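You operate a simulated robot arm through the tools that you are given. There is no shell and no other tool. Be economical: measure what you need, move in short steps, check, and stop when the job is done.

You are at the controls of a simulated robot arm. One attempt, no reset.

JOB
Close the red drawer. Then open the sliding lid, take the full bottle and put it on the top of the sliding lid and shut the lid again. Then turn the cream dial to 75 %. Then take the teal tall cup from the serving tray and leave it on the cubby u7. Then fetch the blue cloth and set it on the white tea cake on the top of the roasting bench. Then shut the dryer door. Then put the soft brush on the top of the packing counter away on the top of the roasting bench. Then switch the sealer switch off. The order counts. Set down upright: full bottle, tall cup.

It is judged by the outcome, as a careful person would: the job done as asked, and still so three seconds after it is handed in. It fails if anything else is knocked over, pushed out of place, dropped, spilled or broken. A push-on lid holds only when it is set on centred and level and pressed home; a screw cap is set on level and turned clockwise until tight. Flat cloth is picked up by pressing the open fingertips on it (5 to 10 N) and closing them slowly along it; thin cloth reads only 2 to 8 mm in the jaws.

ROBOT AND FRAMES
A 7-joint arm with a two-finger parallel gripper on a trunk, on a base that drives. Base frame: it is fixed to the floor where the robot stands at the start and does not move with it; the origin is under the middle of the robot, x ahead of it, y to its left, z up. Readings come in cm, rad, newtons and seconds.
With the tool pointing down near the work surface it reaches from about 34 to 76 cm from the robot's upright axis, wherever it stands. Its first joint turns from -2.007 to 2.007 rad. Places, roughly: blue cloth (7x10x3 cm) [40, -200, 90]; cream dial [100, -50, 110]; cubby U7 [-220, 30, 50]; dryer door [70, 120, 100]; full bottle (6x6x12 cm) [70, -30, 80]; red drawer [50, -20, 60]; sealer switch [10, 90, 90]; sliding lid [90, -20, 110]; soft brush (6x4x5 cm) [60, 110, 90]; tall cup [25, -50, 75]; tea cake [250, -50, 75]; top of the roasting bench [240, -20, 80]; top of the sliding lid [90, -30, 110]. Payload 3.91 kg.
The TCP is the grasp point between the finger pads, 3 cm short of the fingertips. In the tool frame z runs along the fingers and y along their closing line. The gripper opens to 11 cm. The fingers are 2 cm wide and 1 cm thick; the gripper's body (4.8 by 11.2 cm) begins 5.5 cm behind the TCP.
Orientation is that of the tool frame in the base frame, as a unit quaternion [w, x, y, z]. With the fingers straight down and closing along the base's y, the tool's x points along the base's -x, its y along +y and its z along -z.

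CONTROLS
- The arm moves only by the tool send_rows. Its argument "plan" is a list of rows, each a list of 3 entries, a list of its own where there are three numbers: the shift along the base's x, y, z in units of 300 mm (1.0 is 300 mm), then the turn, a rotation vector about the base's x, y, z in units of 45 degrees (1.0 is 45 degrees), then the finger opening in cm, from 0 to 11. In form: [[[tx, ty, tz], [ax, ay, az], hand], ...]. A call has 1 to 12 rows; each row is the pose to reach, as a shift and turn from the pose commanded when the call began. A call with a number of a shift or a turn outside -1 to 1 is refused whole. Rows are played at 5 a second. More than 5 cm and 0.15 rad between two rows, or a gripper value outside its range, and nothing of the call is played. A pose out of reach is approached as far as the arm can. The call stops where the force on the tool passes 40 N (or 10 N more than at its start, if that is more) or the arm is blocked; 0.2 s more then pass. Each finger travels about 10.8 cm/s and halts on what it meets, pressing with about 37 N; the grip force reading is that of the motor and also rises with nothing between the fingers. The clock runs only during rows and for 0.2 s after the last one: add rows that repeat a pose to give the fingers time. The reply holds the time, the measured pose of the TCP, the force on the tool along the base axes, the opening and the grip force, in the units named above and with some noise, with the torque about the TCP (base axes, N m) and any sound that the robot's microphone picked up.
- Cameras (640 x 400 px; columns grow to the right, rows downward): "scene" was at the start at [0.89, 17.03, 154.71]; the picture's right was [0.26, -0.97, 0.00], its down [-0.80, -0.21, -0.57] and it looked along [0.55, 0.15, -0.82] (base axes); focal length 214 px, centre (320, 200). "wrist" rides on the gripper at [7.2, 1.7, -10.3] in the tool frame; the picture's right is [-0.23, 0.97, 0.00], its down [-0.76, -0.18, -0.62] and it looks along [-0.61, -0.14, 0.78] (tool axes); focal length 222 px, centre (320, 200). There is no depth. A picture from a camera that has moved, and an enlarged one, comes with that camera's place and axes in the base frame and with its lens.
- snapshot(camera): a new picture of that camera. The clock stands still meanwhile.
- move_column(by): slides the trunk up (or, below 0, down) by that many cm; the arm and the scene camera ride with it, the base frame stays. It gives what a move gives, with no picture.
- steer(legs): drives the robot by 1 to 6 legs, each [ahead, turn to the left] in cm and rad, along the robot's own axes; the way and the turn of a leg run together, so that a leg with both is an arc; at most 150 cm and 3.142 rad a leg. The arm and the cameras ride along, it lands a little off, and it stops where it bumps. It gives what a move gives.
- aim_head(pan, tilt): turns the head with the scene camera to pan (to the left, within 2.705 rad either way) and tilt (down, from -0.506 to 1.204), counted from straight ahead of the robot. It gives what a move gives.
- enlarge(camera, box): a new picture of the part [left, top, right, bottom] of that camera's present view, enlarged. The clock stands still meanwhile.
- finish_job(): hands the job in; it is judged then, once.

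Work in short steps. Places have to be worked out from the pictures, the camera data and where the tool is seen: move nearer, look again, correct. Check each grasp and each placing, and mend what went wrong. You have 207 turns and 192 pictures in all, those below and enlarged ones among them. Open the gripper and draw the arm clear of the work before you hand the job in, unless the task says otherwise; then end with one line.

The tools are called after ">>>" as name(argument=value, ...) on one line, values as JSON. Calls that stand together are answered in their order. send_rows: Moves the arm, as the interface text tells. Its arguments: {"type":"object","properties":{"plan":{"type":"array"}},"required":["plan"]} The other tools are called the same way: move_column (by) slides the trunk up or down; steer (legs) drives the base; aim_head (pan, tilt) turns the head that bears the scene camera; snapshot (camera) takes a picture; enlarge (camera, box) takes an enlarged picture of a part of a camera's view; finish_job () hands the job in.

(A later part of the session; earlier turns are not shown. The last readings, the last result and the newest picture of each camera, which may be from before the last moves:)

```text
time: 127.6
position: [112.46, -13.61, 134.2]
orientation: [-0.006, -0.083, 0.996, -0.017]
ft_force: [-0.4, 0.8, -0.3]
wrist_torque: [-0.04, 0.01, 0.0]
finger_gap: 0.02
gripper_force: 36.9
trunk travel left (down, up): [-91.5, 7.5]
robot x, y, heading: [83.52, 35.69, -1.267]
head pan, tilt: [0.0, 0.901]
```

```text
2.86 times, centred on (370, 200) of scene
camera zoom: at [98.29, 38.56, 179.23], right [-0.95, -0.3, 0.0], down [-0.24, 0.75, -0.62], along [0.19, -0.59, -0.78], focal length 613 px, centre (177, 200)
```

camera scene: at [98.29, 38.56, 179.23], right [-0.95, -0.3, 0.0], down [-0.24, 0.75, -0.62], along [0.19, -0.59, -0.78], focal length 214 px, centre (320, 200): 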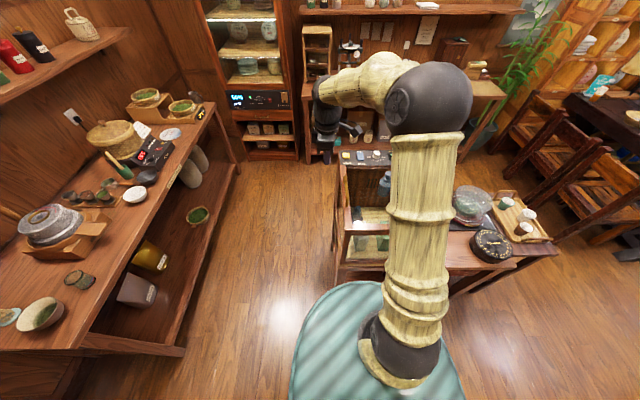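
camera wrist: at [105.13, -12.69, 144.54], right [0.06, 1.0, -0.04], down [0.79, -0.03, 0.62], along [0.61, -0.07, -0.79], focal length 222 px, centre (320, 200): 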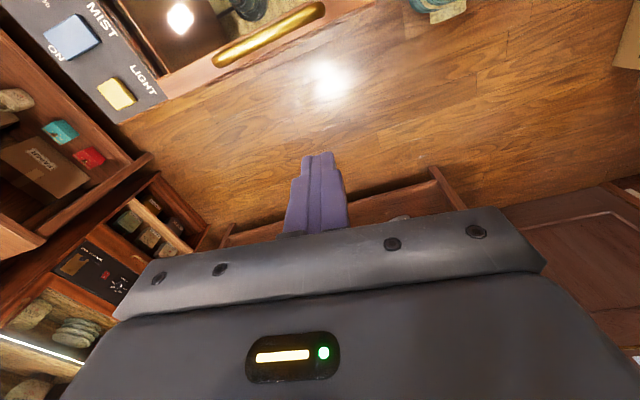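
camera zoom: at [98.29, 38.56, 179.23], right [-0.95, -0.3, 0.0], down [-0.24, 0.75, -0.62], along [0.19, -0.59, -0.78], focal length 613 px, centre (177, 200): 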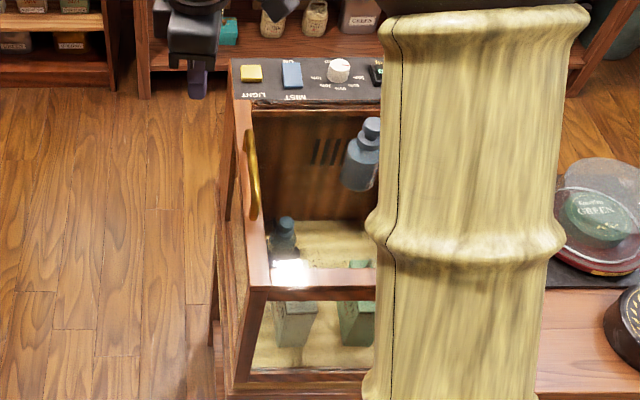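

The bottle stands on the shut lid. Next the dial: out of reach from this side, so I look at the way round the table's other end.

>>> aim_head(pan=-0.75, tilt=0.55)

>>> snapshot(camera="scene")

>>> aim_head(pan=-1.5, tilt=0.55)

>>> snapshot(camera="scene")

```text
time: 128.7
position: [112.6, -13.84, 133.83]
orientation: [-0.006, -0.083, 0.996, -0.017]
ft_force: [-0.5, -0.1, 0.1]
wrist_torque: [0.01, -0.05, 0.0]
finger_gap: 0.02
gripper_force: 36.8
trunk travel left (down, up): [-91.5, 7.5]
robot x, y, heading: [83.4, 35.18, -1.265]
head pan, tilt: [-0.75, 0.55]
```

```text
123 pictures are left
camera scene: at [92.37, 37.37, 182.14], right [-0.9, 0.43, 0.0], down [0.22, 0.47, -0.85], along [-0.37, -0.77, -0.52], focal length 214 px, centre (320, 200)
```

scene: 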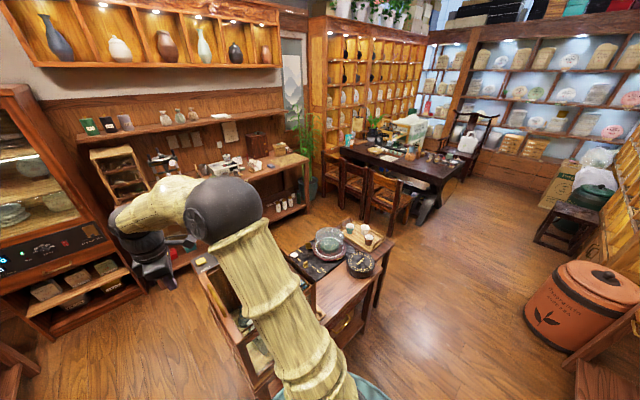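

```text
time: 129.8
position: [112.53, -13.86, 134.01]
orientation: [-0.007, -0.083, 0.996, -0.017]
ft_force: [-0.1, 0.3, 0.0]
wrist_torque: [-0.03, 0.01, -0.02]
finger_gap: 0.0
gripper_force: 37.6
trunk travel left (down, up): [-91.5, 7.5]
robot x, y, heading: [83.36, 35.46, -1.265]
head pan, tilt: [-1.499, 0.55]
```

```text
122 pictures are left
camera scene: at [87.85, 42.2, 182.14], right [-0.37, 0.93, 0.0], down [0.49, 0.19, -0.85], along [-0.79, -0.31, -0.52], focal length 214 px, centre (320, 200)
```

scene: 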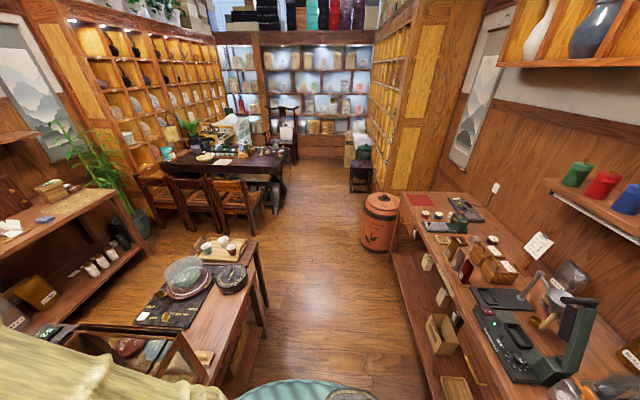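

The way round the tray end looks wide enough (about 78 cm to the chairs). I retract the arm and drive: back along the table front, then check before going round.

>>> send_rows(plan=[[[-0.12, 0.08, 0], [0, 0, 0], 0], [[-0.24, 0.17, 0], [0, 0, 0], 0], [[-0.36, 0.26, 0], [0, 0, 0], 0], [[-0.48, 0.35, 0], [0, 0, 0], 0], [[-0.58, 0.43, 0], [0, 0, 0], 0]])

>>> steer(legs=[[0, -1.565], [142, 0], [0, 1.571]])

>>> aim_head(pan=0, tilt=0.6)

>>> snapshot(camera="scene")

```text
time: 131.0
position: [95.13, -0.69, 134.07]
orientation: [-0.006, -0.083, 0.996, -0.018]
ft_force: [-0.2, 0.6, -0.1]
wrist_torque: [-0.04, -0.01, -0.01]
finger_gap: 0.01
gripper_force: 37.3
trunk travel left (down, up): [-91.5, 7.5]
robot x, y, heading: [83.53, 35.38, -1.264]
head pan, tilt: [-1.499, 0.55]
```

```text
time: 150.4
position: [-41.2, -43.95, 133.95]
orientation: [-0.007, -0.08, 0.997, -0.017]
ft_force: [0.6, 0.0, 0.9]
wrist_torque: [0.0, 0.0, -0.01]
finger_gap: 0.0
gripper_force: 36.6
trunk travel left (down, up): [-91.5, 7.5]
robot x, y, heading: [-52.78, -7.78, -1.268]
head pan, tilt: [-1.499, 0.55]
```

```text
time: 152.0
position: [-41.06, -43.96, 134.01]
orientation: [-0.006, -0.08, 0.997, -0.018]
ft_force: [0.3, -0.8, -0.6]
wrist_torque: [0.04, 0.02, 0.01]
finger_gap: 0.01
gripper_force: 37.0
trunk travel left (down, up): [-91.5, 7.5]
robot x, y, heading: [-52.9, -7.87, -1.276]
head pan, tilt: [0.0, 0.6]
```

```text
121 pictures are left
camera scene: at [-37.29, -5.97, 181.69], right [-0.96, -0.3, 0.0], down [-0.17, 0.54, -0.82], along [0.24, -0.79, -0.57], focal length 214 px, centre (320, 200)
```

scene: 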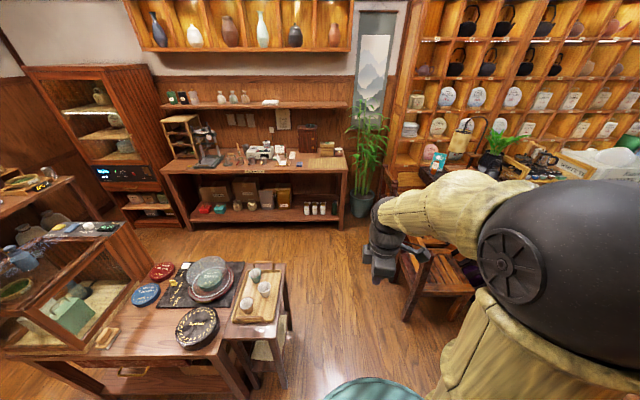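

Clear floor: the gap to the chairs is enough. I drive round to stand behind the case.

>>> steer(legs=[[140, 0], [0, 1.571]])

>>> snapshot(camera="scene")

```text
time: 165.8
position: [25.33, -131.4, 134.03]
orientation: [-0.007, 0.757, -0.653, 0.017]
ft_force: [-0.7, -0.8, -0.1]
wrist_torque: [0.0, 0.0, 0.03]
finger_gap: 0.0
gripper_force: 37.1
trunk travel left (down, up): [-91.5, 7.5]
robot x, y, heading: [-10.8, -142.4, 0.287]
head pan, tilt: [0.0, 0.6]
```

```text
120 pictures are left
camera scene: at [-12.78, -127.08, 181.69], right [0.28, -0.96, 0.0], down [-0.54, -0.16, -0.82], along [0.79, 0.23, -0.57], focal length 214 px, centre (320, 200)
```

scene: 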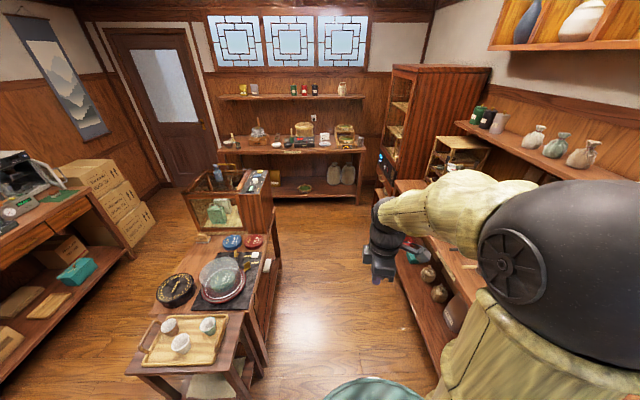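

I drive along behind the table to the dial and turn to face it.

>>> steer(legs=[[0, 0.03], [133, 0], [0, 1.57]])

>>> aim_head(pan=0, tilt=0.8)

>>> snapshot(camera="scene")

>>> snapshot(camera="wrist")

```text
time: 179.5
position: [101.45, -65.39, 134.1]
orientation: [-0.016, 0.995, 0.099, 0.006]
ft_force: [1.0, 0.5, -0.1]
wrist_torque: [-0.02, -0.03, 0.04]
finger_gap: 0.01
gripper_force: 37.1
trunk travel left (down, up): [-91.5, 7.5]
robot x, y, heading: [114.48, -101.53, 1.909]
head pan, tilt: [0.0, 0.6]
```

```text
time: 180.3
position: [101.4, -65.33, 133.95]
orientation: [-0.017, 0.995, 0.099, 0.006]
ft_force: [-0.6, 0.0, -0.8]
wrist_torque: [0.03, 0.0, 0.01]
finger_gap: 0.01
gripper_force: 37.1
trunk travel left (down, up): [-91.5, 7.5]
robot x, y, heading: [114.15, -101.27, 1.912]
head pan, tilt: [0.0, 0.799]
```

```text
119 pictures are left
camera scene: at [99.32, -104.31, 180.01], right [0.94, 0.33, 0.0], down [0.24, -0.68, -0.7], along [-0.23, 0.66, -0.72], focal length 214 px, centre (320, 200)
```

scene: 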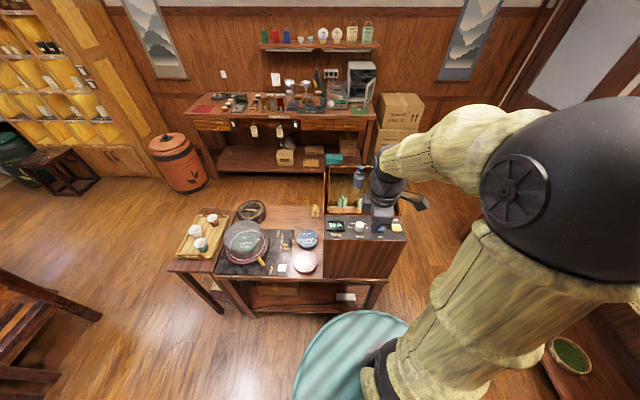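

```text
118 pictures are left
camera wrist: at [108.93, -65.88, 144.43], right [-0.03, -1.0, -0.04], down [-0.79, 0.0, 0.62], along [-0.62, 0.05, -0.79], focal length 222 px, centre (320, 200)
```

wrist: 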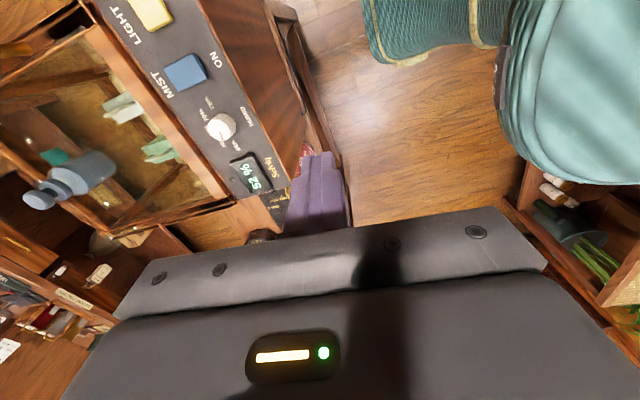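

Now the dial is close. I zoom on it from both cameras.

>>> enlarge(camera="scene", box=[310, 205, 420, 250])

>>> enlarge(camera="wrist", box=[140, 60, 300, 200])

```text
5.82 times, centred on (365, 228) of scene
camera zoom: at [99.32, -104.31, 180.01], right [0.94, 0.33, 0.0], down [0.24, -0.68, -0.7], along [-0.23, 0.66, -0.72], focal length 1248 px, centre (58, 40)
```

zoom: 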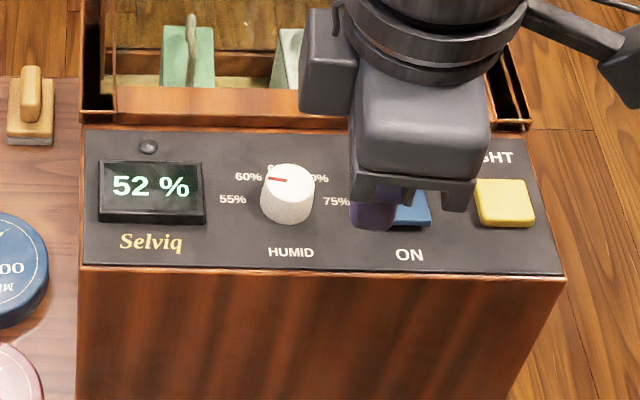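

```text
2.86 times, centred on (220, 130) of wrist
camera zoom: at [108.93, -65.88, 144.43], right [-0.03, -1.0, -0.04], down [-0.79, 0.0, 0.62], along [-0.62, 0.05, -0.79], focal length 635 px, centre (606, 400)
```

zoom: 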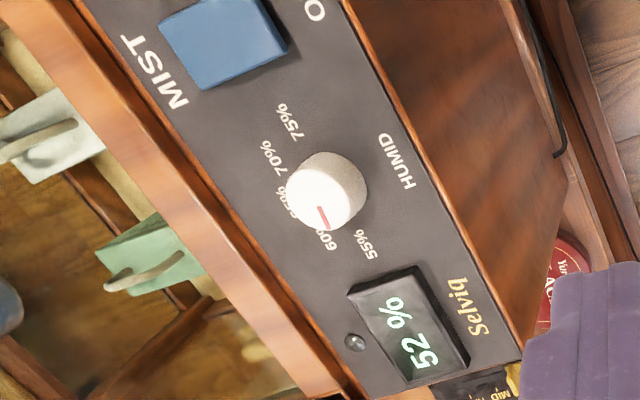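

The pointer is near the 55–60 % labels (−u side) and 75 % is on the +u side; the knob top is near [96.5,-48.4,111]. I go above it with the fingers opened to 5 cm, closing across v, so I can turn about 157° clockwise in one sweep.

>>> send_rows(plan=[[[-0.04, 0.14, 0], [0, 0, 0], 2], [[-0.08, 0.28, 0], [0, 0, 0], 5], [[-0.12, 0.42, 0], [0, 0, 0], 5], [[-0.163, 0.56, -0.05], [0, 0, 0], 5], [[-0.163, 0.56, -0.2], [0, 0, 0], 5], [[-0.163, 0.56, -0.35], [0, 0, 0], 5], [[-0.163, 0.56, -0.45], [0, 0, 0], 5]])

>>> snapshot(camera="wrist")

>>> enlarge(camera="scene", box=[310, 185, 420, 250])

```text
time: 181.9
position: [96.59, -48.43, 120.48]
orientation: [-0.017, 0.995, 0.099, 0.006]
ft_force: [-0.5, 0.3, -0.3]
wrist_torque: [-0.04, 0.03, 0.01]
finger_gap: 5.02
gripper_force: 0.0
trunk travel left (down, up): [-91.5, 7.5]
robot x, y, heading: [114.3, -101.24, 1.907]
head pan, tilt: [0.0, 0.799]
```

```text
115 pictures are left
camera wrist: at [103.98, -49.0, 130.87], right [-0.03, -1.0, -0.04], down [-0.79, 0.0, 0.62], along [-0.62, 0.05, -0.79], focal length 222 px, centre (320, 200)
```

wrist: 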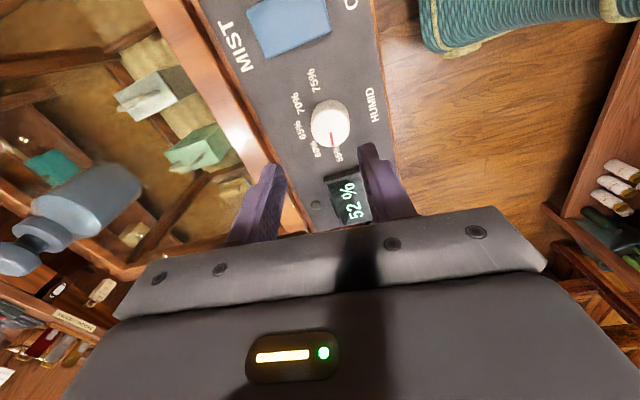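

```text
5.82 times, centred on (365, 218) of scene
camera zoom: at [99.31, -104.3, 180.01], right [0.94, 0.33, 0.0], down [0.24, -0.68, -0.7], along [-0.23, 0.66, -0.72], focal length 1248 px, centre (58, 98)
```

zoom: 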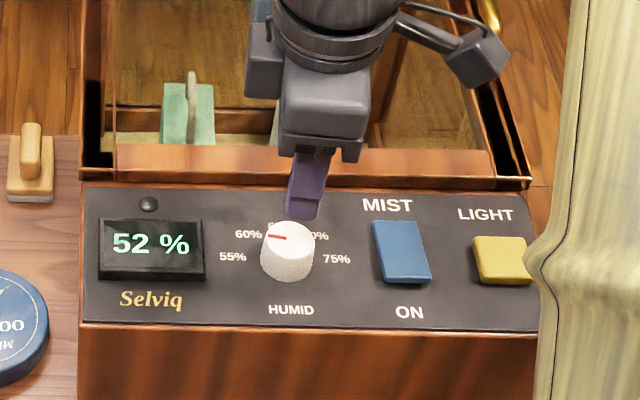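

The knob is at about [96.9,-48.7]. I centre and lower to z 113, checking for contact.

>>> send_rows(plan=[[[0.01, -0.01, -0.1], [0, 0, 0], 5], [[0.01, -0.01, -0.18], [0, 0, 0], 5], [[0.01, -0.01, -0.25], [0, 0, 0], 5]])

>>> snapshot(camera="wrist")

>>> enlarge(camera="scene", box=[310, 185, 420, 250])

```text
time: 182.7
position: [96.91, -48.68, 112.84]
orientation: [-0.017, 0.995, 0.099, 0.006]
ft_force: [0.4, 0.3, 0.6]
wrist_torque: [-0.01, -0.02, 0.03]
finger_gap: 5.01
gripper_force: 0.1
trunk travel left (down, up): [-91.5, 7.5]
robot x, y, heading: [114.46, -101.32, 1.911]
head pan, tilt: [0.0, 0.799]
```

```text
113 pictures are left
camera wrist: at [104.27, -49.29, 123.37], right [-0.03, -1.0, -0.03], down [-0.79, 0.0, 0.62], along [-0.62, 0.05, -0.79], focal length 222 px, centre (320, 200)
```

wrist: 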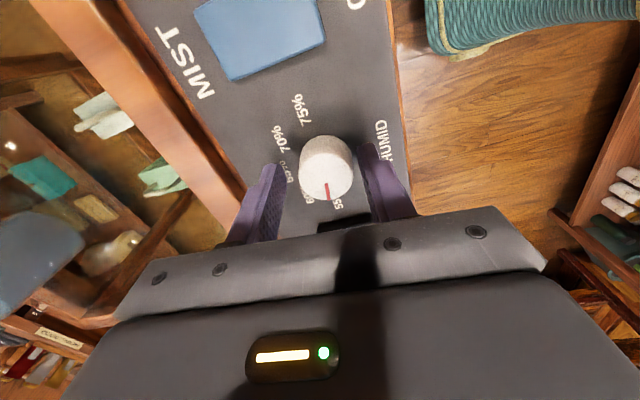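

```text
5.82 times, centred on (365, 218) of scene
camera zoom: at [99.29, -104.2, 180.01], right [0.94, 0.33, 0.0], down [0.24, -0.68, -0.7], along [-0.23, 0.66, -0.72], focal length 1248 px, centre (58, 98)
```

zoom: 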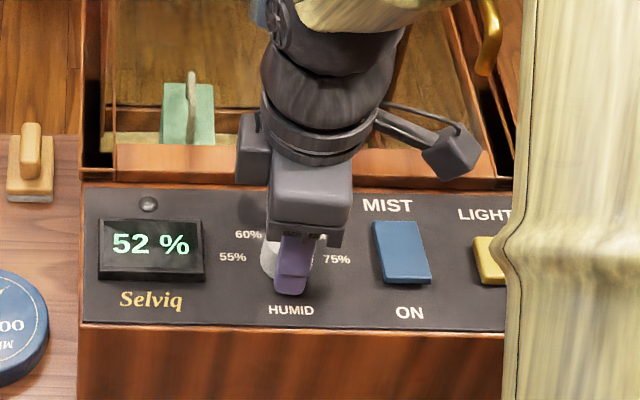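

Knob is between the pads. I close on it.

>>> send_rows(plan=[[[-0.005, 0, -0.01], [0, 0, 0], 4], [[-0.005, 0, -0.01], [0, 0, 0], 2], [[-0.005, 0, -0.01], [0, 0, 0], 1], [[-0.005, 0, -0.01], [0, 0, 0], 1]])

```text
time: 183.7
position: [96.77, -49.04, 112.67]
orientation: [-0.016, 0.995, 0.099, 0.008]
ft_force: [3.6, -17.5, -6.5]
wrist_torque: [-0.71, -0.61, -0.06]
finger_gap: 3.5
gripper_force: 45.0
trunk travel left (down, up): [-91.5, 7.5]
robot x, y, heading: [114.6, -101.15, 1.91]
head pan, tilt: [0.0, 0.799]
```

Gripped (3.5 cm). I shift 4 mm to relieve the side force and turn 45° clockwise.

>>> send_rows(plan=[[[0, -0.013, 0], [0, 0, -0.1], 1], [[0, -0.013, 0], [0, 0, -0.25], 1], [[0, -0.013, 0], [0, 0, -0.4], 1], [[0, -0.013, 0], [0, 0, -0.55], 1], [[0, -0.013, 0], [0, 0, -0.7], 1], [[0, -0.013, 0], [0, 0, -0.85], 1], [[0, -0.013, 0], [0, 0, -1.0], 1], [[0, -0.013, 0], [0, 0, -1.0], 1]])

>>> enlarge(camera="scene", box=[310, 185, 420, 250])

```text
time: 185.5
position: [96.76, -49.07, 112.63]
orientation: [-0.013, 0.957, -0.29, 0.011]
ft_force: [2.4, -0.4, -8.9]
wrist_torque: [0.13, 0.15, 0.05]
finger_gap: 3.47
gripper_force: 45.6
trunk travel left (down, up): [-91.5, 7.5]
robot x, y, heading: [114.6, -101.0, 1.906]
head pan, tilt: [0.0, 0.799]
```

```text
5.82 times, centred on (365, 218) of scene
camera zoom: at [99.33, -104.21, 180.01], right [0.94, 0.33, 0.0], down [0.24, -0.68, -0.7], along [-0.23, 0.66, -0.72], focal length 1248 px, centre (58, 98)
```

zoom: 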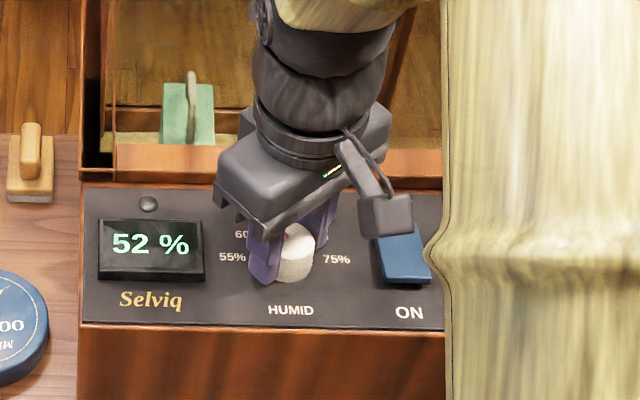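

The display does not change (it shows measured humidity), so I go by the pointer: it started at 55 % and 75 % is about 144° further clockwise. I continue turning.

>>> send_rows(plan=[[[0, 0, 0], [0, 0, -0.17], 1], [[0, 0, 0], [0, 0, -0.34], 1], [[0, 0, 0], [0, 0, -0.5], 1], [[0, 0, 0], [0, 0, -0.67], 1], [[0, 0, 0], [0, 0, -0.84], 1], [[0, 0, 0], [0, 0, -1.0], 1], [[0, 0, 0], [0, 0, -1.0], 1]])

>>> send_rows(plan=[[[0, 0, 0], [0, 0, -0.17], 1], [[0, 0, 0], [0, 0, -0.34], 1], [[0, 0, 0], [0, 0, -0.5], 1], [[0, 0, 0], [0, 0, -0.67], 1], [[0, 0, 0], [0, 0, -0.84], 1], [[0, 0, 0], [0, 0, -1.0], 1], [[0, 0, 0], [0, 0, -1.0], 1]])

>>> enlarge(camera="scene", box=[330, 200, 400, 245])

>>> snapshot(camera="wrist")

```text
time: 187.1
position: [96.67, -49.02, 112.78]
orientation: [-0.008, 0.773, -0.634, 0.016]
ft_force: [-4.1, 7.7, 6.0]
wrist_torque: [-0.04, 0.18, -0.03]
finger_gap: 3.47
gripper_force: 45.3
trunk travel left (down, up): [-91.5, 7.5]
robot x, y, heading: [114.3, -101.16, 1.911]
head pan, tilt: [0.0, 0.799]
```

```text
time: 188.7
position: [96.8, -48.9, 112.79]
orientation: [0.001, -0.472, 0.881, -0.018]
ft_force: [-3.4, 17.9, 15.2]
wrist_torque: [0.7, 0.03, 0.0]
finger_gap: 3.47
gripper_force: 45.1
trunk travel left (down, up): [-91.5, 7.5]
robot x, y, heading: [114.41, -100.9, 1.911]
head pan, tilt: [0.0, 0.799]
```

```text
8.89 times, centred on (365, 222) of scene
camera zoom: at [99.3, -104.09, 180.02], right [0.94, 0.33, 0.0], down [0.24, -0.68, -0.7], along [-0.23, 0.66, -0.72], focal length 1906 px, centre (-80, 0)
```

zoom: 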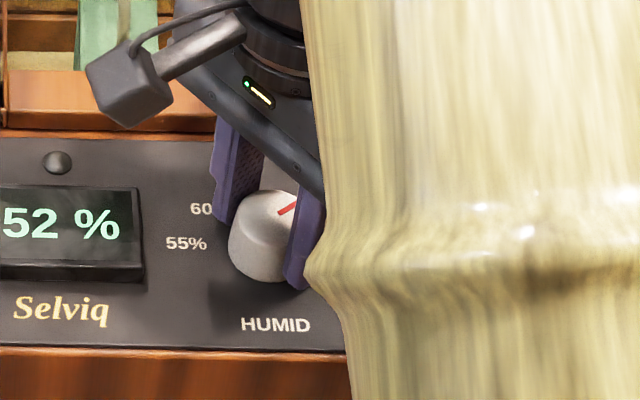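

```text
109 pictures are left
camera wrist: at [91.19, -53.74, 123.14], right [-0.68, 0.73, -0.03], down [0.56, 0.55, 0.62], along [0.47, 0.4, -0.79], focal length 222 px, centre (320, 200)
```

wrist: 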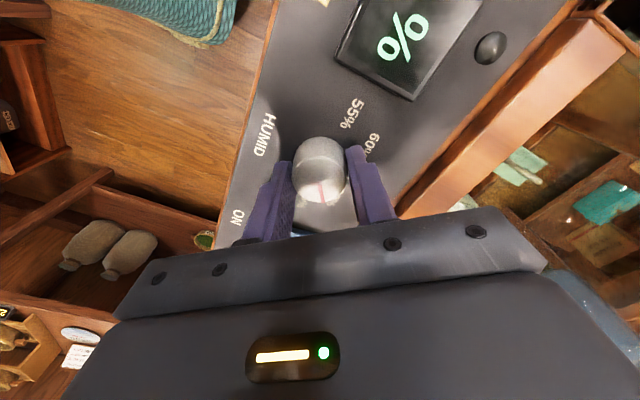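

Rotated 135° without slip. I turn about 9.5° more, then release and check the pointer.

>>> send_rows(plan=[[[0, 0.008, 0], [0, 0, -0.1], 1], [[0, 0.008, 0], [0, 0, -0.21], 1], [[0, 0.008, 0], [0, 0, -0.21], 1], [[0, 0.008, 0], [0, 0, -0.21], 4], [[0, 0.008, 0], [0, 0, -0.21], 5.5], [[0, 0.008, 0.1], [0, 0, -0.21], 5.5], [[0, 0.008, 0.22], [0, 0, -0.21], 5.5], [[0, -0.06, 0.35], [0, 0, -0.21], 5.5], [[0, -0.2, 0.4], [0, 0, -0.21], 5.5], [[0, -0.34, 0.4], [0, 0, -0.21], 5.5]])

>>> enlarge(camera="scene", box=[330, 200, 400, 245])

>>> snapshot(camera="wrist")

```text
time: 190.9
position: [96.96, -59.59, 124.82]
orientation: [-0.001, -0.399, 0.917, -0.017]
ft_force: [0.3, -0.2, 0.7]
wrist_torque: [0.01, -0.01, -0.02]
finger_gap: 5.51
gripper_force: 0.0
trunk travel left (down, up): [-91.5, 7.5]
robot x, y, heading: [114.48, -101.02, 1.907]
head pan, tilt: [0.0, 0.799]
```

```text
8.89 times, centred on (365, 222) of scene
camera zoom: at [99.34, -104.51, 180.0], right [0.94, 0.33, 0.0], down [0.24, -0.68, -0.7], along [-0.23, 0.66, -0.72], focal length 1906 px, centre (-80, 0)
```

zoom: 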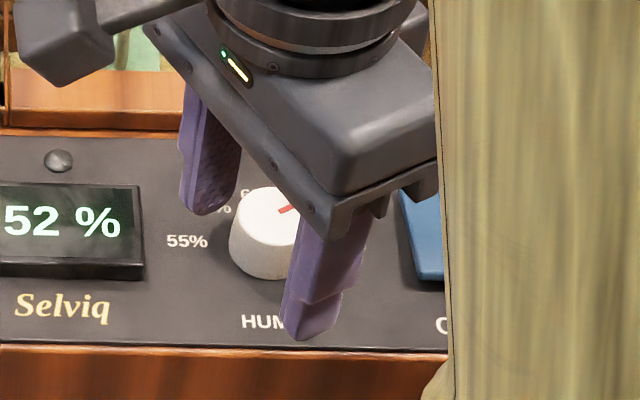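

```text
107 pictures are left
camera wrist: at [90.65, -63.35, 135.26], right [-0.56, 0.83, -0.03], down [0.64, 0.46, 0.62], along [0.53, 0.32, -0.79], focal length 222 px, centre (320, 200)
```

wrist: 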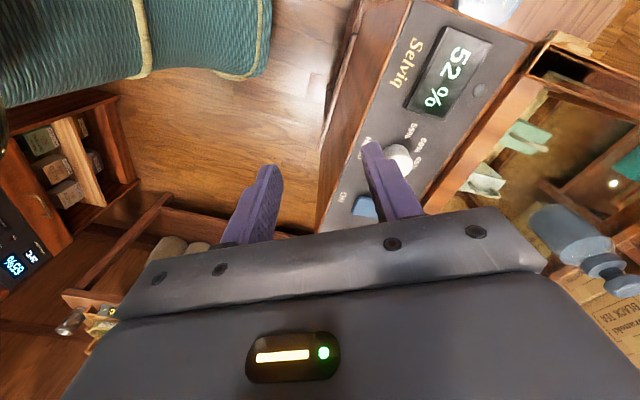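

I move the arm aside (toward −x, away from the panel) to see the dial.

>>> send_rows(plan=[[[-0.05, -0.14, 0.05], [0, 0, 0], 5], [[-0.15, -0.22, 0.1], [0, 0, 0], 3], [[-0.28, -0.25, 0.13], [0, 0, 0], 0], [[-0.42, -0.25, 0.14], [0, 0, 0], 0], [[-0.56, -0.25, 0.14], [0, 0, 0], 0]])

>>> enlarge(camera="scene", box=[310, 190, 410, 260])

```text
time: 192.1
position: [79.95, -66.85, 128.87]
orientation: [0.0, -0.398, 0.917, -0.017]
ft_force: [-0.2, 0.1, 0.2]
wrist_torque: [0.0, -0.04, 0.01]
finger_gap: 0.0
gripper_force: 36.6
trunk travel left (down, up): [-91.5, 7.5]
robot x, y, heading: [114.61, -101.13, 1.913]
head pan, tilt: [0.0, 0.799]
```

```text
5.71 times, centred on (360, 225) of scene
camera zoom: at [99.09, -104.31, 179.98], right [0.94, 0.33, 0.0], down [0.24, -0.68, -0.7], along [-0.23, 0.66, -0.72], focal length 1226 px, centre (91, 57)
```

zoom: 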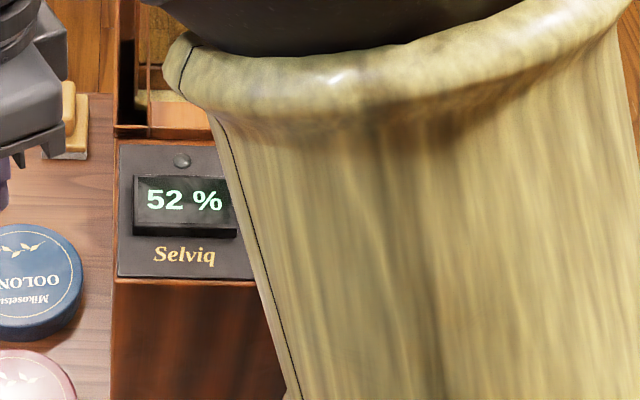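

The arm hides it; I use the wrist camera from above the knob instead.

>>> send_rows(plan=[[[0.1, 0.1, 0.02], [0, 0, 0], 0], [[0.2, 0.2, 0.03], [0, 0, 0], 0], [[0.3, 0.3, 0.04], [0, 0, 0], 0], [[0.4, 0.38, 0.04], [0, 0, 0], 0], [[0.5, 0.47, 0.04], [0, 0, 0], 0], [[0.6, 0.55, 0.04], [0, 0, 0], 0]])

>>> snapshot(camera="wrist")

>>> enlarge(camera="wrist", box=[260, 40, 400, 160])

```text
time: 193.5
position: [98.11, -50.42, 130.14]
orientation: [-0.002, -0.399, 0.917, -0.018]
ft_force: [0.4, -0.9, 0.0]
wrist_torque: [-0.02, 0.03, -0.01]
finger_gap: 0.0
gripper_force: 36.4
trunk travel left (down, up): [-91.5, 7.5]
robot x, y, heading: [114.38, -100.7, 1.909]
head pan, tilt: [0.0, 0.799]
```

```text
105 pictures are left
camera wrist: at [91.91, -54.09, 140.51], right [-0.56, 0.83, -0.04], down [0.64, 0.46, 0.62], along [0.53, 0.32, -0.79], focal length 222 px, centre (320, 200)
```

wrist: 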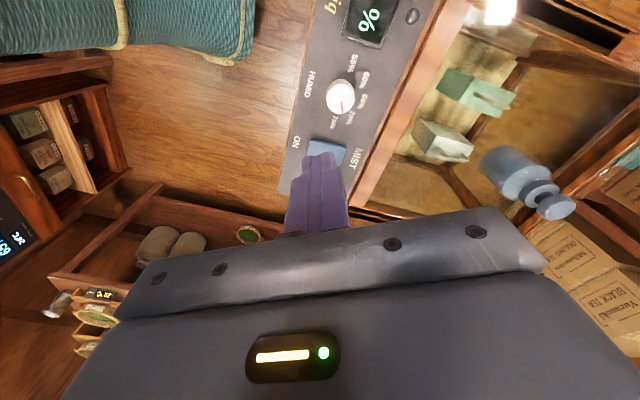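

```text
3.33 times, centred on (330, 100) of wrist
camera zoom: at [91.91, -54.09, 140.51], right [-0.56, 0.83, -0.04], down [0.64, 0.46, 0.62], along [0.53, 0.32, -0.79], focal length 740 px, centre (287, 533)
```

zoom: 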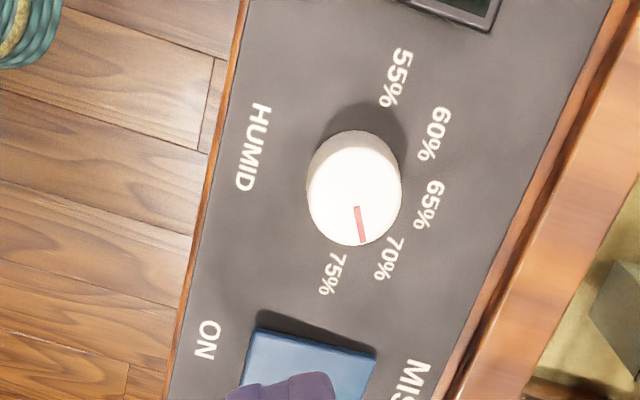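

From straight above, the pointer is about 12° short of the 75 % label (about 73.4 %). I regrip the knob and turn it 12° more.

>>> send_rows(plan=[[[-0.02, 0.02, -0.1], [0, 0, 0], 3], [[-0.042, 0.047, -0.22], [0, 0, 0], 5], [[-0.042, 0.047, -0.36], [0, 0, 0], 5], [[-0.042, 0.047, -0.5], [0, 0, 0], 5], [[-0.042, 0.047, -0.58], [0, 0, 0], 5], [[-0.042, 0.047, -0.58], [0, 0, 0], 3.5], [[-0.042, 0.047, -0.58], [0, 0, 0], 1], [[-0.042, 0.047, -0.58], [0, 0, 0], 1], [[-0.042, 0.047, -0.58], [0, 0, -0.12], 1], [[-0.042, 0.047, -0.58], [0, 0, -0.27], 1], [[-0.042, 0.047, -0.58], [0, 0, -0.27], 1]])

>>> send_rows(plan=[[[0, 0, 0], [0, 0, 0], 4], [[0, 0, 0], [0, 0, 0], 5.5], [[0, 0, 0.12], [0, 0, 0], 5.5], [[0, 0, 0.26], [0, 0, 0], 5.5], [[0.02, -0.02, 0.4], [0, 0, 0], 4], [[0.042, -0.047, 0.52], [0, 0, 0], 2], [[0.042, -0.047, 0.58], [0, 0, 0], 0]])

>>> enlarge(camera="wrist", box=[260, 40, 400, 160])

```text
time: 195.9
position: [96.84, -48.92, 112.65]
orientation: [-0.002, -0.298, 0.954, -0.017]
ft_force: [2.8, -4.0, -9.5]
wrist_torque: [0.06, 0.13, -0.03]
finger_gap: 3.45
gripper_force: 44.7
trunk travel left (down, up): [-91.5, 7.5]
robot x, y, heading: [114.19, -101.01, 1.907]
head pan, tilt: [0.0, 0.799]
```

```text
time: 197.5
position: [97.98, -50.42, 129.94]
orientation: [-0.002, -0.299, 0.954, -0.019]
ft_force: [0.1, -0.4, 0.5]
wrist_torque: [0.0, 0.02, 0.0]
finger_gap: 0.0
gripper_force: 37.3
trunk travel left (down, up): [-91.5, 7.5]
robot x, y, heading: [114.21, -100.95, 1.913]
head pan, tilt: [0.0, 0.799]
```

```text
3.33 times, centred on (330, 100) of wrist
camera zoom: at [91.01, -52.76, 140.46], right [-0.37, 0.93, -0.04], down [0.72, 0.31, 0.62], along [0.58, 0.2, -0.79], focal length 740 px, centre (287, 533)
```

zoom: 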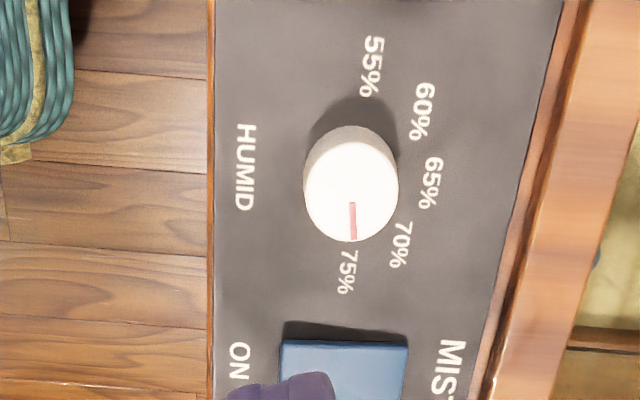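

Now about 74.5 % by the pointer. One more small turn of 5° puts it on the 75 % label.

>>> send_rows(plan=[[[-0.02, 0.02, -0.1], [0, 0, 0], 3], [[-0.039, 0.048, -0.22], [0, 0, 0], 5], [[-0.039, 0.048, -0.36], [0, 0, 0], 5], [[-0.039, 0.048, -0.5], [0, 0, 0], 5], [[-0.039, 0.048, -0.577], [0, 0, 0], 5], [[-0.039, 0.048, -0.577], [0, 0, 0], 3.5], [[-0.039, 0.048, -0.577], [0, 0, 0], 1], [[-0.039, 0.048, -0.577], [0, 0, 0], 1], [[-0.039, 0.048, -0.577], [0, 0, -0.06], 1], [[-0.039, 0.048, -0.577], [0, 0, -0.12], 1], [[-0.039, 0.048, -0.577], [0, 0, -0.12], 1]])

>>> send_rows(plan=[[[0, 0, 0], [0, 0, 0], 4], [[0, 0, 0], [0, 0, 0], 5.5], [[0, 0, 0.12], [0, 0, 0], 5.5], [[0, 0, 0.26], [0, 0, 0], 5.5], [[0.02, -0.02, 0.4], [0, 0, 0], 4], [[0.042, -0.047, 0.52], [0, 0, 0], 2], [[0.042, -0.047, 0.58], [0, 0, 0], 0]])

>>> enlarge(camera="wrist", box=[260, 40, 400, 160])

```text
time: 199.9
position: [96.83, -48.97, 112.79]
orientation: [-0.004, -0.254, 0.967, -0.018]
ft_force: [0.9, -0.5, -1.3]
wrist_torque: [0.06, -0.07, 0.29]
finger_gap: 3.45
gripper_force: 45.3
trunk travel left (down, up): [-91.5, 7.5]
robot x, y, heading: [114.66, -101.0, 1.908]
head pan, tilt: [0.0, 0.799]
```

```text
time: 201.5
position: [98.09, -50.4, 130.21]
orientation: [-0.003, -0.254, 0.967, -0.018]
ft_force: [0.4, 0.5, -0.1]
wrist_torque: [-0.01, 0.0, -0.03]
finger_gap: 0.0
gripper_force: 37.3
trunk travel left (down, up): [-91.5, 7.5]
robot x, y, heading: [114.47, -100.7, 1.909]
head pan, tilt: [0.0, 0.799]
```

```text
3.33 times, centred on (330, 100) of wrist
camera zoom: at [90.99, -52.07, 140.68], right [-0.28, 0.96, -0.04], down [0.75, 0.24, 0.62], along [0.6, 0.15, -0.79], focal length 740 px, centre (287, 533)
```

zoom: 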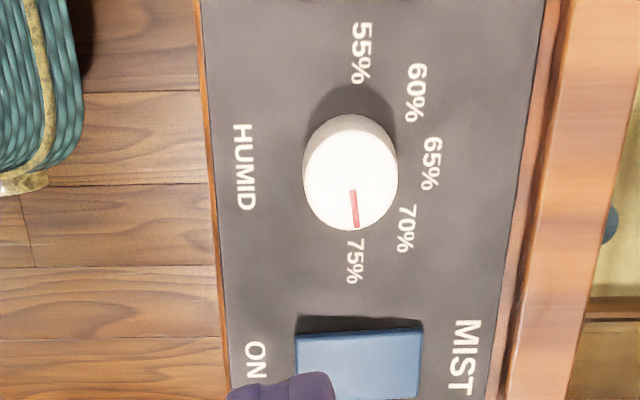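

The pointer now lines up with the 75 % mark. I retract and drive round to the tray end of the table for the teal cup.

>>> send_rows(plan=[[[0.04, -0.13, 0], [0, 0, 0], 0], [[0.08, -0.26, 0], [0, 0, 0], 0], [[0.12, -0.39, 0], [0, 0, 0], 0], [[0.14, -0.5, 0], [0, 0, 0], 0]])

>>> steer(legs=[[0, 1.548], [130, 0], [0, -1.571], [68, 0], [0, -1.571]])

>>> aim_head(pan=0, tilt=0.85)

>>> snapshot(camera="scene")

>>> snapshot(camera="wrist")

```text
time: 202.5
position: [102.15, -65.45, 130.27]
orientation: [-0.003, -0.253, 0.967, -0.017]
ft_force: [0.0, 0.1, -0.3]
wrist_torque: [-0.02, 0.01, 0.0]
finger_gap: 0.0
gripper_force: 36.6
trunk travel left (down, up): [-91.5, 7.5]
robot x, y, heading: [114.46, -101.01, 1.908]
head pan, tilt: [0.0, 0.799]
```

```text
time: 230.6
position: [4.74, -66.42, 130.31]
orientation: [-0.015, 0.506, 0.862, -0.011]
ft_force: [0.4, 0.1, 0.4]
wrist_torque: [0.01, 0.0, 0.05]
finger_gap: 0.0
gripper_force: 37.1
trunk travel left (down, up): [-91.5, 7.5]
robot x, y, heading: [-31.15, -78.21, 0.337]
head pan, tilt: [0.0, 0.799]
```

```text
time: 231.2
position: [4.65, -66.33, 130.3]
orientation: [-0.015, 0.508, 0.861, -0.011]
ft_force: [-0.2, 0.1, -0.6]
wrist_torque: [0.03, 0.02, 0.02]
finger_gap: 0.02
gripper_force: 37.4
trunk travel left (down, up): [-91.5, 7.5]
robot x, y, heading: [-31.3, -78.21, 0.332]
head pan, tilt: [0.0, 0.85]
```

```text
101 pictures are left
camera scene: at [-34.43, -63.42, 179.6], right [0.33, -0.95, 0.0], down [-0.71, -0.25, -0.66], along [0.62, 0.22, -0.75], focal length 214 px, centre (320, 200)
```

scene: 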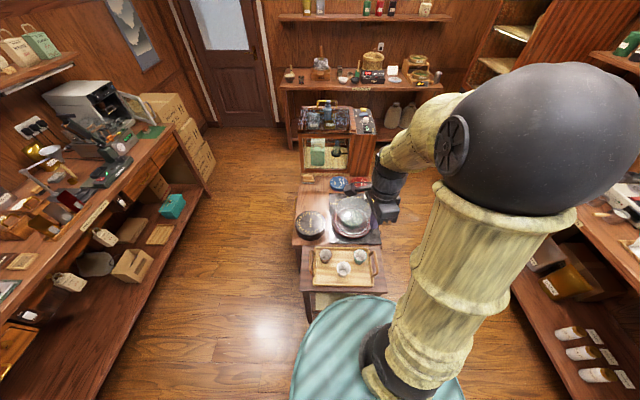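

```text
100 pictures are left
camera wrist: at [3.04, -59.17, 140.69], right [0.96, 0.27, -0.04], down [0.24, -0.75, 0.62], along [0.14, -0.6, -0.79], focal length 222 px, centre (320, 200)
```

wrist: 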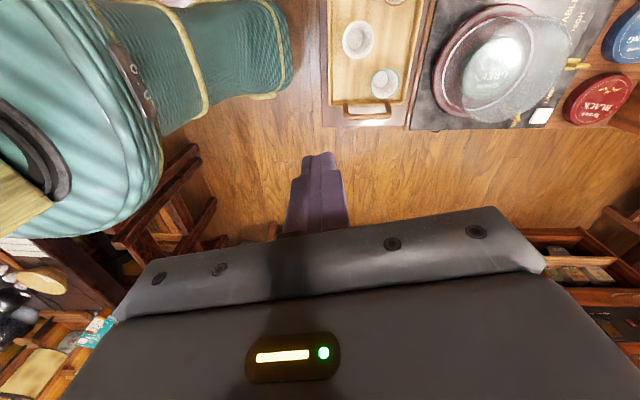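

I enlarge the tray to find the teal cup.

>>> enlarge(camera="scene", box=[295, 235, 395, 300])

>>> enlarge(camera="wrist", box=[310, 0, 470, 130])

```text
6.15 times, centred on (345, 268) of scene
camera zoom: at [-34.43, -63.42, 179.6], right [0.33, -0.95, 0.0], down [-0.71, -0.25, -0.66], along [0.62, 0.22, -0.75], focal length 1320 px, centre (166, -215)
```

zoom: 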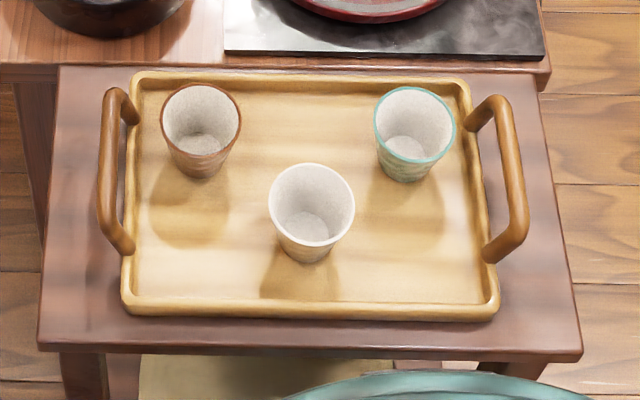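

```text
3.08 times, centred on (390, 65) of wrist
camera zoom: at [3.04, -59.17, 140.69], right [0.96, 0.27, -0.04], down [0.24, -0.75, 0.62], along [0.14, -0.6, -0.79], focal length 684 px, centre (105, 615)
```

zoom: 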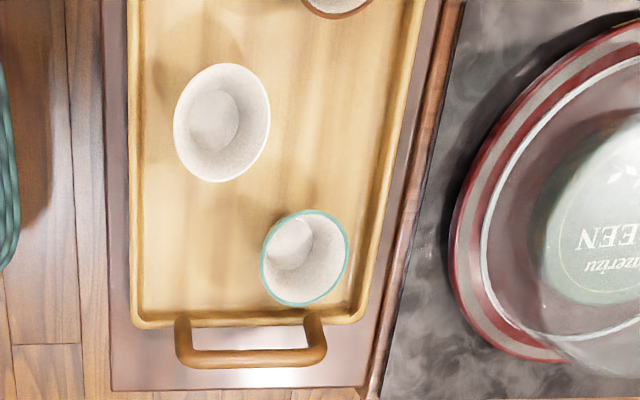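

The teal-rimmed cup's rim is at about [18.1,-65.8,83], 6.5 cm wide. Before choosing a grasp I look toward cubby U7 to see how it must be set in.

>>> aim_head(pan=2.29, tilt=0.45)

>>> snapshot(camera="scene")

>>> enlarge(camera="scene", box=[220, 100, 420, 240])

```text
time: 233.4
position: [4.62, -66.43, 130.23]
orientation: [-0.015, 0.506, 0.862, -0.01]
ft_force: [0.1, 0.2, 0.5]
wrist_torque: [-0.05, 0.02, 0.01]
finger_gap: 0.0
gripper_force: 37.5
trunk travel left (down, up): [-91.5, 7.5]
robot x, y, heading: [-31.24, -78.39, 0.332]
head pan, tilt: [2.29, 0.45]
```

```text
97 pictures are left
camera scene: at [-49.79, -61.4, 183.05], right [0.5, 0.87, 0.0], down [0.38, -0.22, -0.9], along [-0.78, 0.45, -0.44], focal length 214 px, centre (320, 200)
```

scene: 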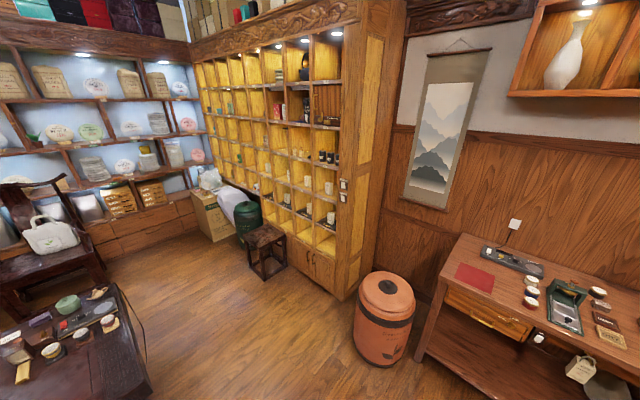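

```text
2.86 times, centred on (320, 170) of scene
camera zoom: at [-49.79, -61.4, 183.05], right [0.5, 0.87, 0.0], down [0.38, -0.22, -0.9], along [-0.78, 0.45, -0.44], focal length 613 px, centre (320, 286)
```

zoom: 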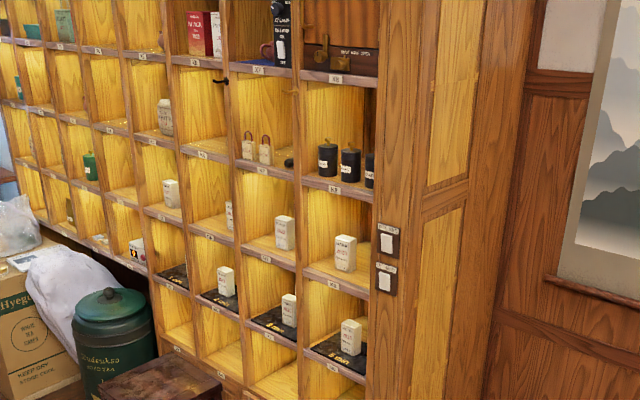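

Cubby cells are about 25 cm and open to the front, so I'll hold the cup with the fingers tilted 35° forward, which suits both pick and placing. First I turn the tool to face forward and tilt it, above the tray.

>>> send_rows(plan=[[[0, 0, 0], [0, 0, 0.167], 2], [[0, 0, 0], [0, 0, 0.333], 4], [[0, 0, 0], [0, 0, 0.5], 6], [[0, 0, 0], [0, 0, 0.667], 7.6], [[0, 0, 0], [0, 0, 0.833], 7.6], [[0, 0, 0], [0, 0, 1.0], 7.6]])

>>> send_rows(plan=[[[0, -0.02, -0.08], [0, 0, 0.155], 7.6], [[0, -0.04, -0.16], [0, 0, 0.31], 7.6], [[0, -0.06, -0.24], [0, 0, 0.465], 7.6], [[0, -0.08, -0.32], [0, 0, 0.62], 7.6], [[0, -0.08, -0.4], [0, 0, 0.775], 7.6], [[0, -0.08, -0.48], [0, 0, 0.933], 7.6]])

>>> send_rows(plan=[[[0.05, 0, -0.04], [0.068, -0.14, 0], 7.6], [[0.1, 0, -0.1], [0.136, -0.28, 0], 7.6], [[0.15, 0, -0.18], [0.205, -0.42, 0], 7.6], [[0.2, 0, -0.28], [0.273, -0.56, 0], 7.6], [[0.22, 0, -0.38], [0.341, -0.7, 0], 7.6], [[0.22, 0, -0.5], [0.341, -0.7, 0], 7.6]])

>>> aim_head(pan=0, tilt=0.85)

>>> snapshot(camera="wrist")

>>> snapshot(camera="scene")

```text
time: 234.8
position: [4.64, -66.43, 130.27]
orientation: [-0.01, 0.137, 0.99, -0.015]
ft_force: [0.1, -0.2, 0.0]
wrist_torque: [0.02, -0.03, -0.02]
finger_gap: 7.61
gripper_force: 0.0
trunk travel left (down, up): [-91.5, 7.5]
robot x, y, heading: [-30.97, -78.2, 0.336]
head pan, tilt: [2.29, 0.45]
```

```text
time: 236.2
position: [4.69, -68.85, 115.89]
orientation: [-0.004, -0.226, 0.974, -0.018]
ft_force: [0.1, 0.5, 0.0]
wrist_torque: [0.01, 0.0, 0.02]
finger_gap: 7.63
gripper_force: 0.1
trunk travel left (down, up): [-91.5, 7.5]
robot x, y, heading: [-31.08, -78.41, 0.33]
head pan, tilt: [2.29, 0.45]
```

```text
time: 237.6
position: [11.29, -68.69, 100.75]
orientation: [0.291, -0.21, 0.932, 0.051]
ft_force: [-0.2, 0.3, 0.1]
wrist_torque: [0.03, 0.0, 0.01]
finger_gap: 7.6
gripper_force: 0.0
trunk travel left (down, up): [-91.5, 7.5]
robot x, y, heading: [-31.32, -78.54, 0.334]
head pan, tilt: [2.29, 0.45]
```

```text
time: 239.7
position: [11.27, -68.78, 100.84]
orientation: [0.29, -0.211, 0.932, 0.051]
ft_force: [0.3, 0.4, 0.3]
wrist_torque: [0.04, 0.01, 0.0]
finger_gap: 7.58
gripper_force: 0.1
trunk travel left (down, up): [-91.5, 7.5]
robot x, y, heading: [-30.85, -78.46, 0.337]
head pan, tilt: [0.0, 0.85]
```

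```text
95 pictures are left
camera wrist: at [-0.16, -72.08, 105.3], right [-0.24, 0.97, 0.1], down [0.32, -0.02, 0.95], along [0.92, 0.26, -0.3], focal length 222 px, centre (320, 200)
```

wrist: 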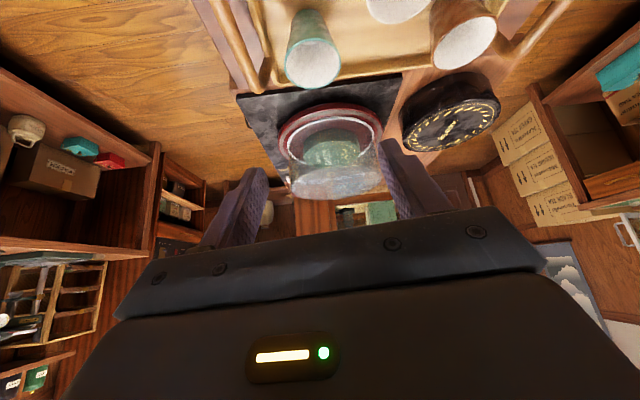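

```text
94 pictures are left
camera scene: at [-34.42, -63.41, 179.6], right [0.33, -0.95, 0.0], down [-0.71, -0.25, -0.66], along [0.62, 0.22, -0.75], focal length 214 px, centre (320, 200)
```

scene: 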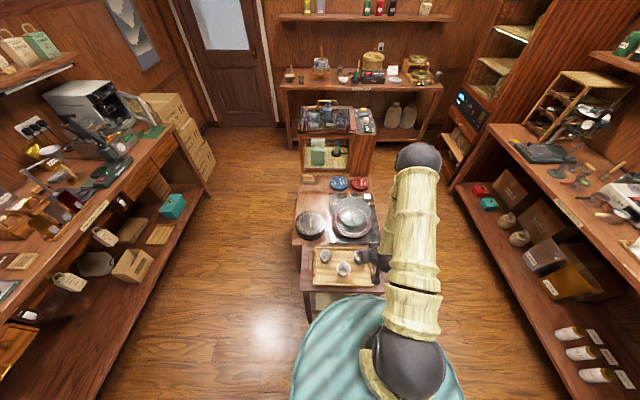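

Geometry confirmed: rim centre about [18.3,-66,83]. I descend to the pre-grasp point and check.

>>> send_rows(plan=[[[0.01, 0, -0.12], [0, 0, 0], 7.6], [[0.02, 0, -0.24], [0, 0, 0], 7.6], [[0.03, 0, -0.34], [0, 0, 0], 7.6]])

>>> snapshot(camera="wrist")

```text
time: 240.5
position: [12.24, -68.79, 90.6]
orientation: [0.288, -0.211, 0.933, 0.05]
ft_force: [0.2, 0.0, 0.4]
wrist_torque: [-0.01, 0.04, 0.01]
finger_gap: 7.6
gripper_force: 0.1
trunk travel left (down, up): [-91.5, 7.5]
robot x, y, heading: [-30.91, -78.7, 0.339]
head pan, tilt: [0.0, 0.85]
```

```text
93 pictures are left
camera wrist: at [0.79, -72.05, 95.09], right [-0.24, 0.97, 0.1], down [0.32, -0.02, 0.95], along [0.92, 0.26, -0.3], focal length 222 px, centre (320, 200)
```

wrist: 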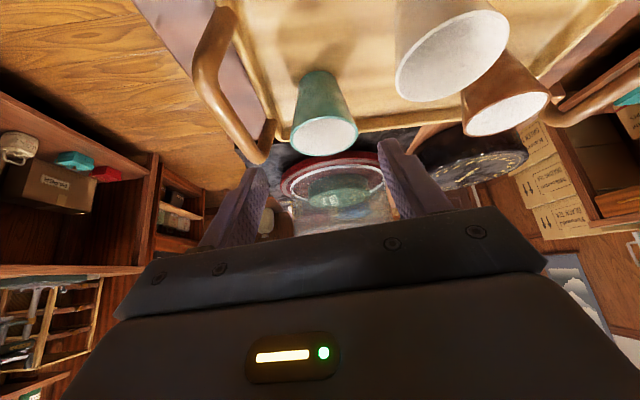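

Aligned. I advance along the tool axis onto the cup.

>>> send_rows(plan=[[[0.05, 0.023, -0.086], [0, 0, 0], 7.6], [[0.1, 0.046, -0.172], [0, 0, 0], 7.6], [[0.15, 0.07, -0.258], [0, 0, 0], 7.6], [[0.195, 0.09, -0.335], [0, 0, 0], 7.6]])

>>> snapshot(camera="wrist")

```text
time: 241.5
position: [18.07, -66.05, 80.58]
orientation: [0.29, -0.21, 0.932, 0.05]
ft_force: [0.5, 0.2, 0.0]
wrist_torque: [0.0, 0.04, 0.02]
finger_gap: 7.59
gripper_force: 0.0
trunk travel left (down, up): [-91.5, 7.5]
robot x, y, heading: [-31.81, -78.31, 0.334]
head pan, tilt: [0.0, 0.85]
```

```text
92 pictures are left
camera wrist: at [6.54, -69.41, 85.01], right [-0.24, 0.96, 0.1], down [0.32, -0.02, 0.95], along [0.92, 0.26, -0.3], focal length 222 px, centre (320, 200)
```

wrist: 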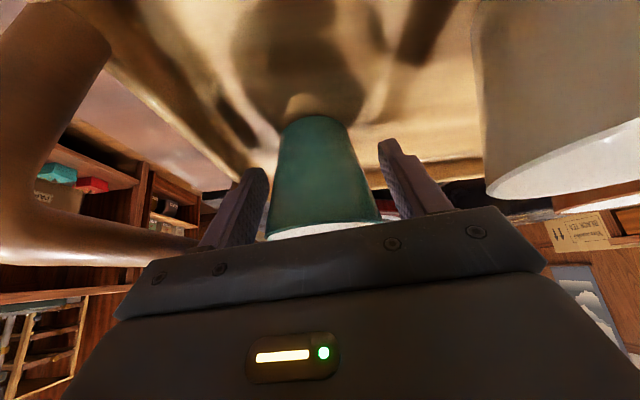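

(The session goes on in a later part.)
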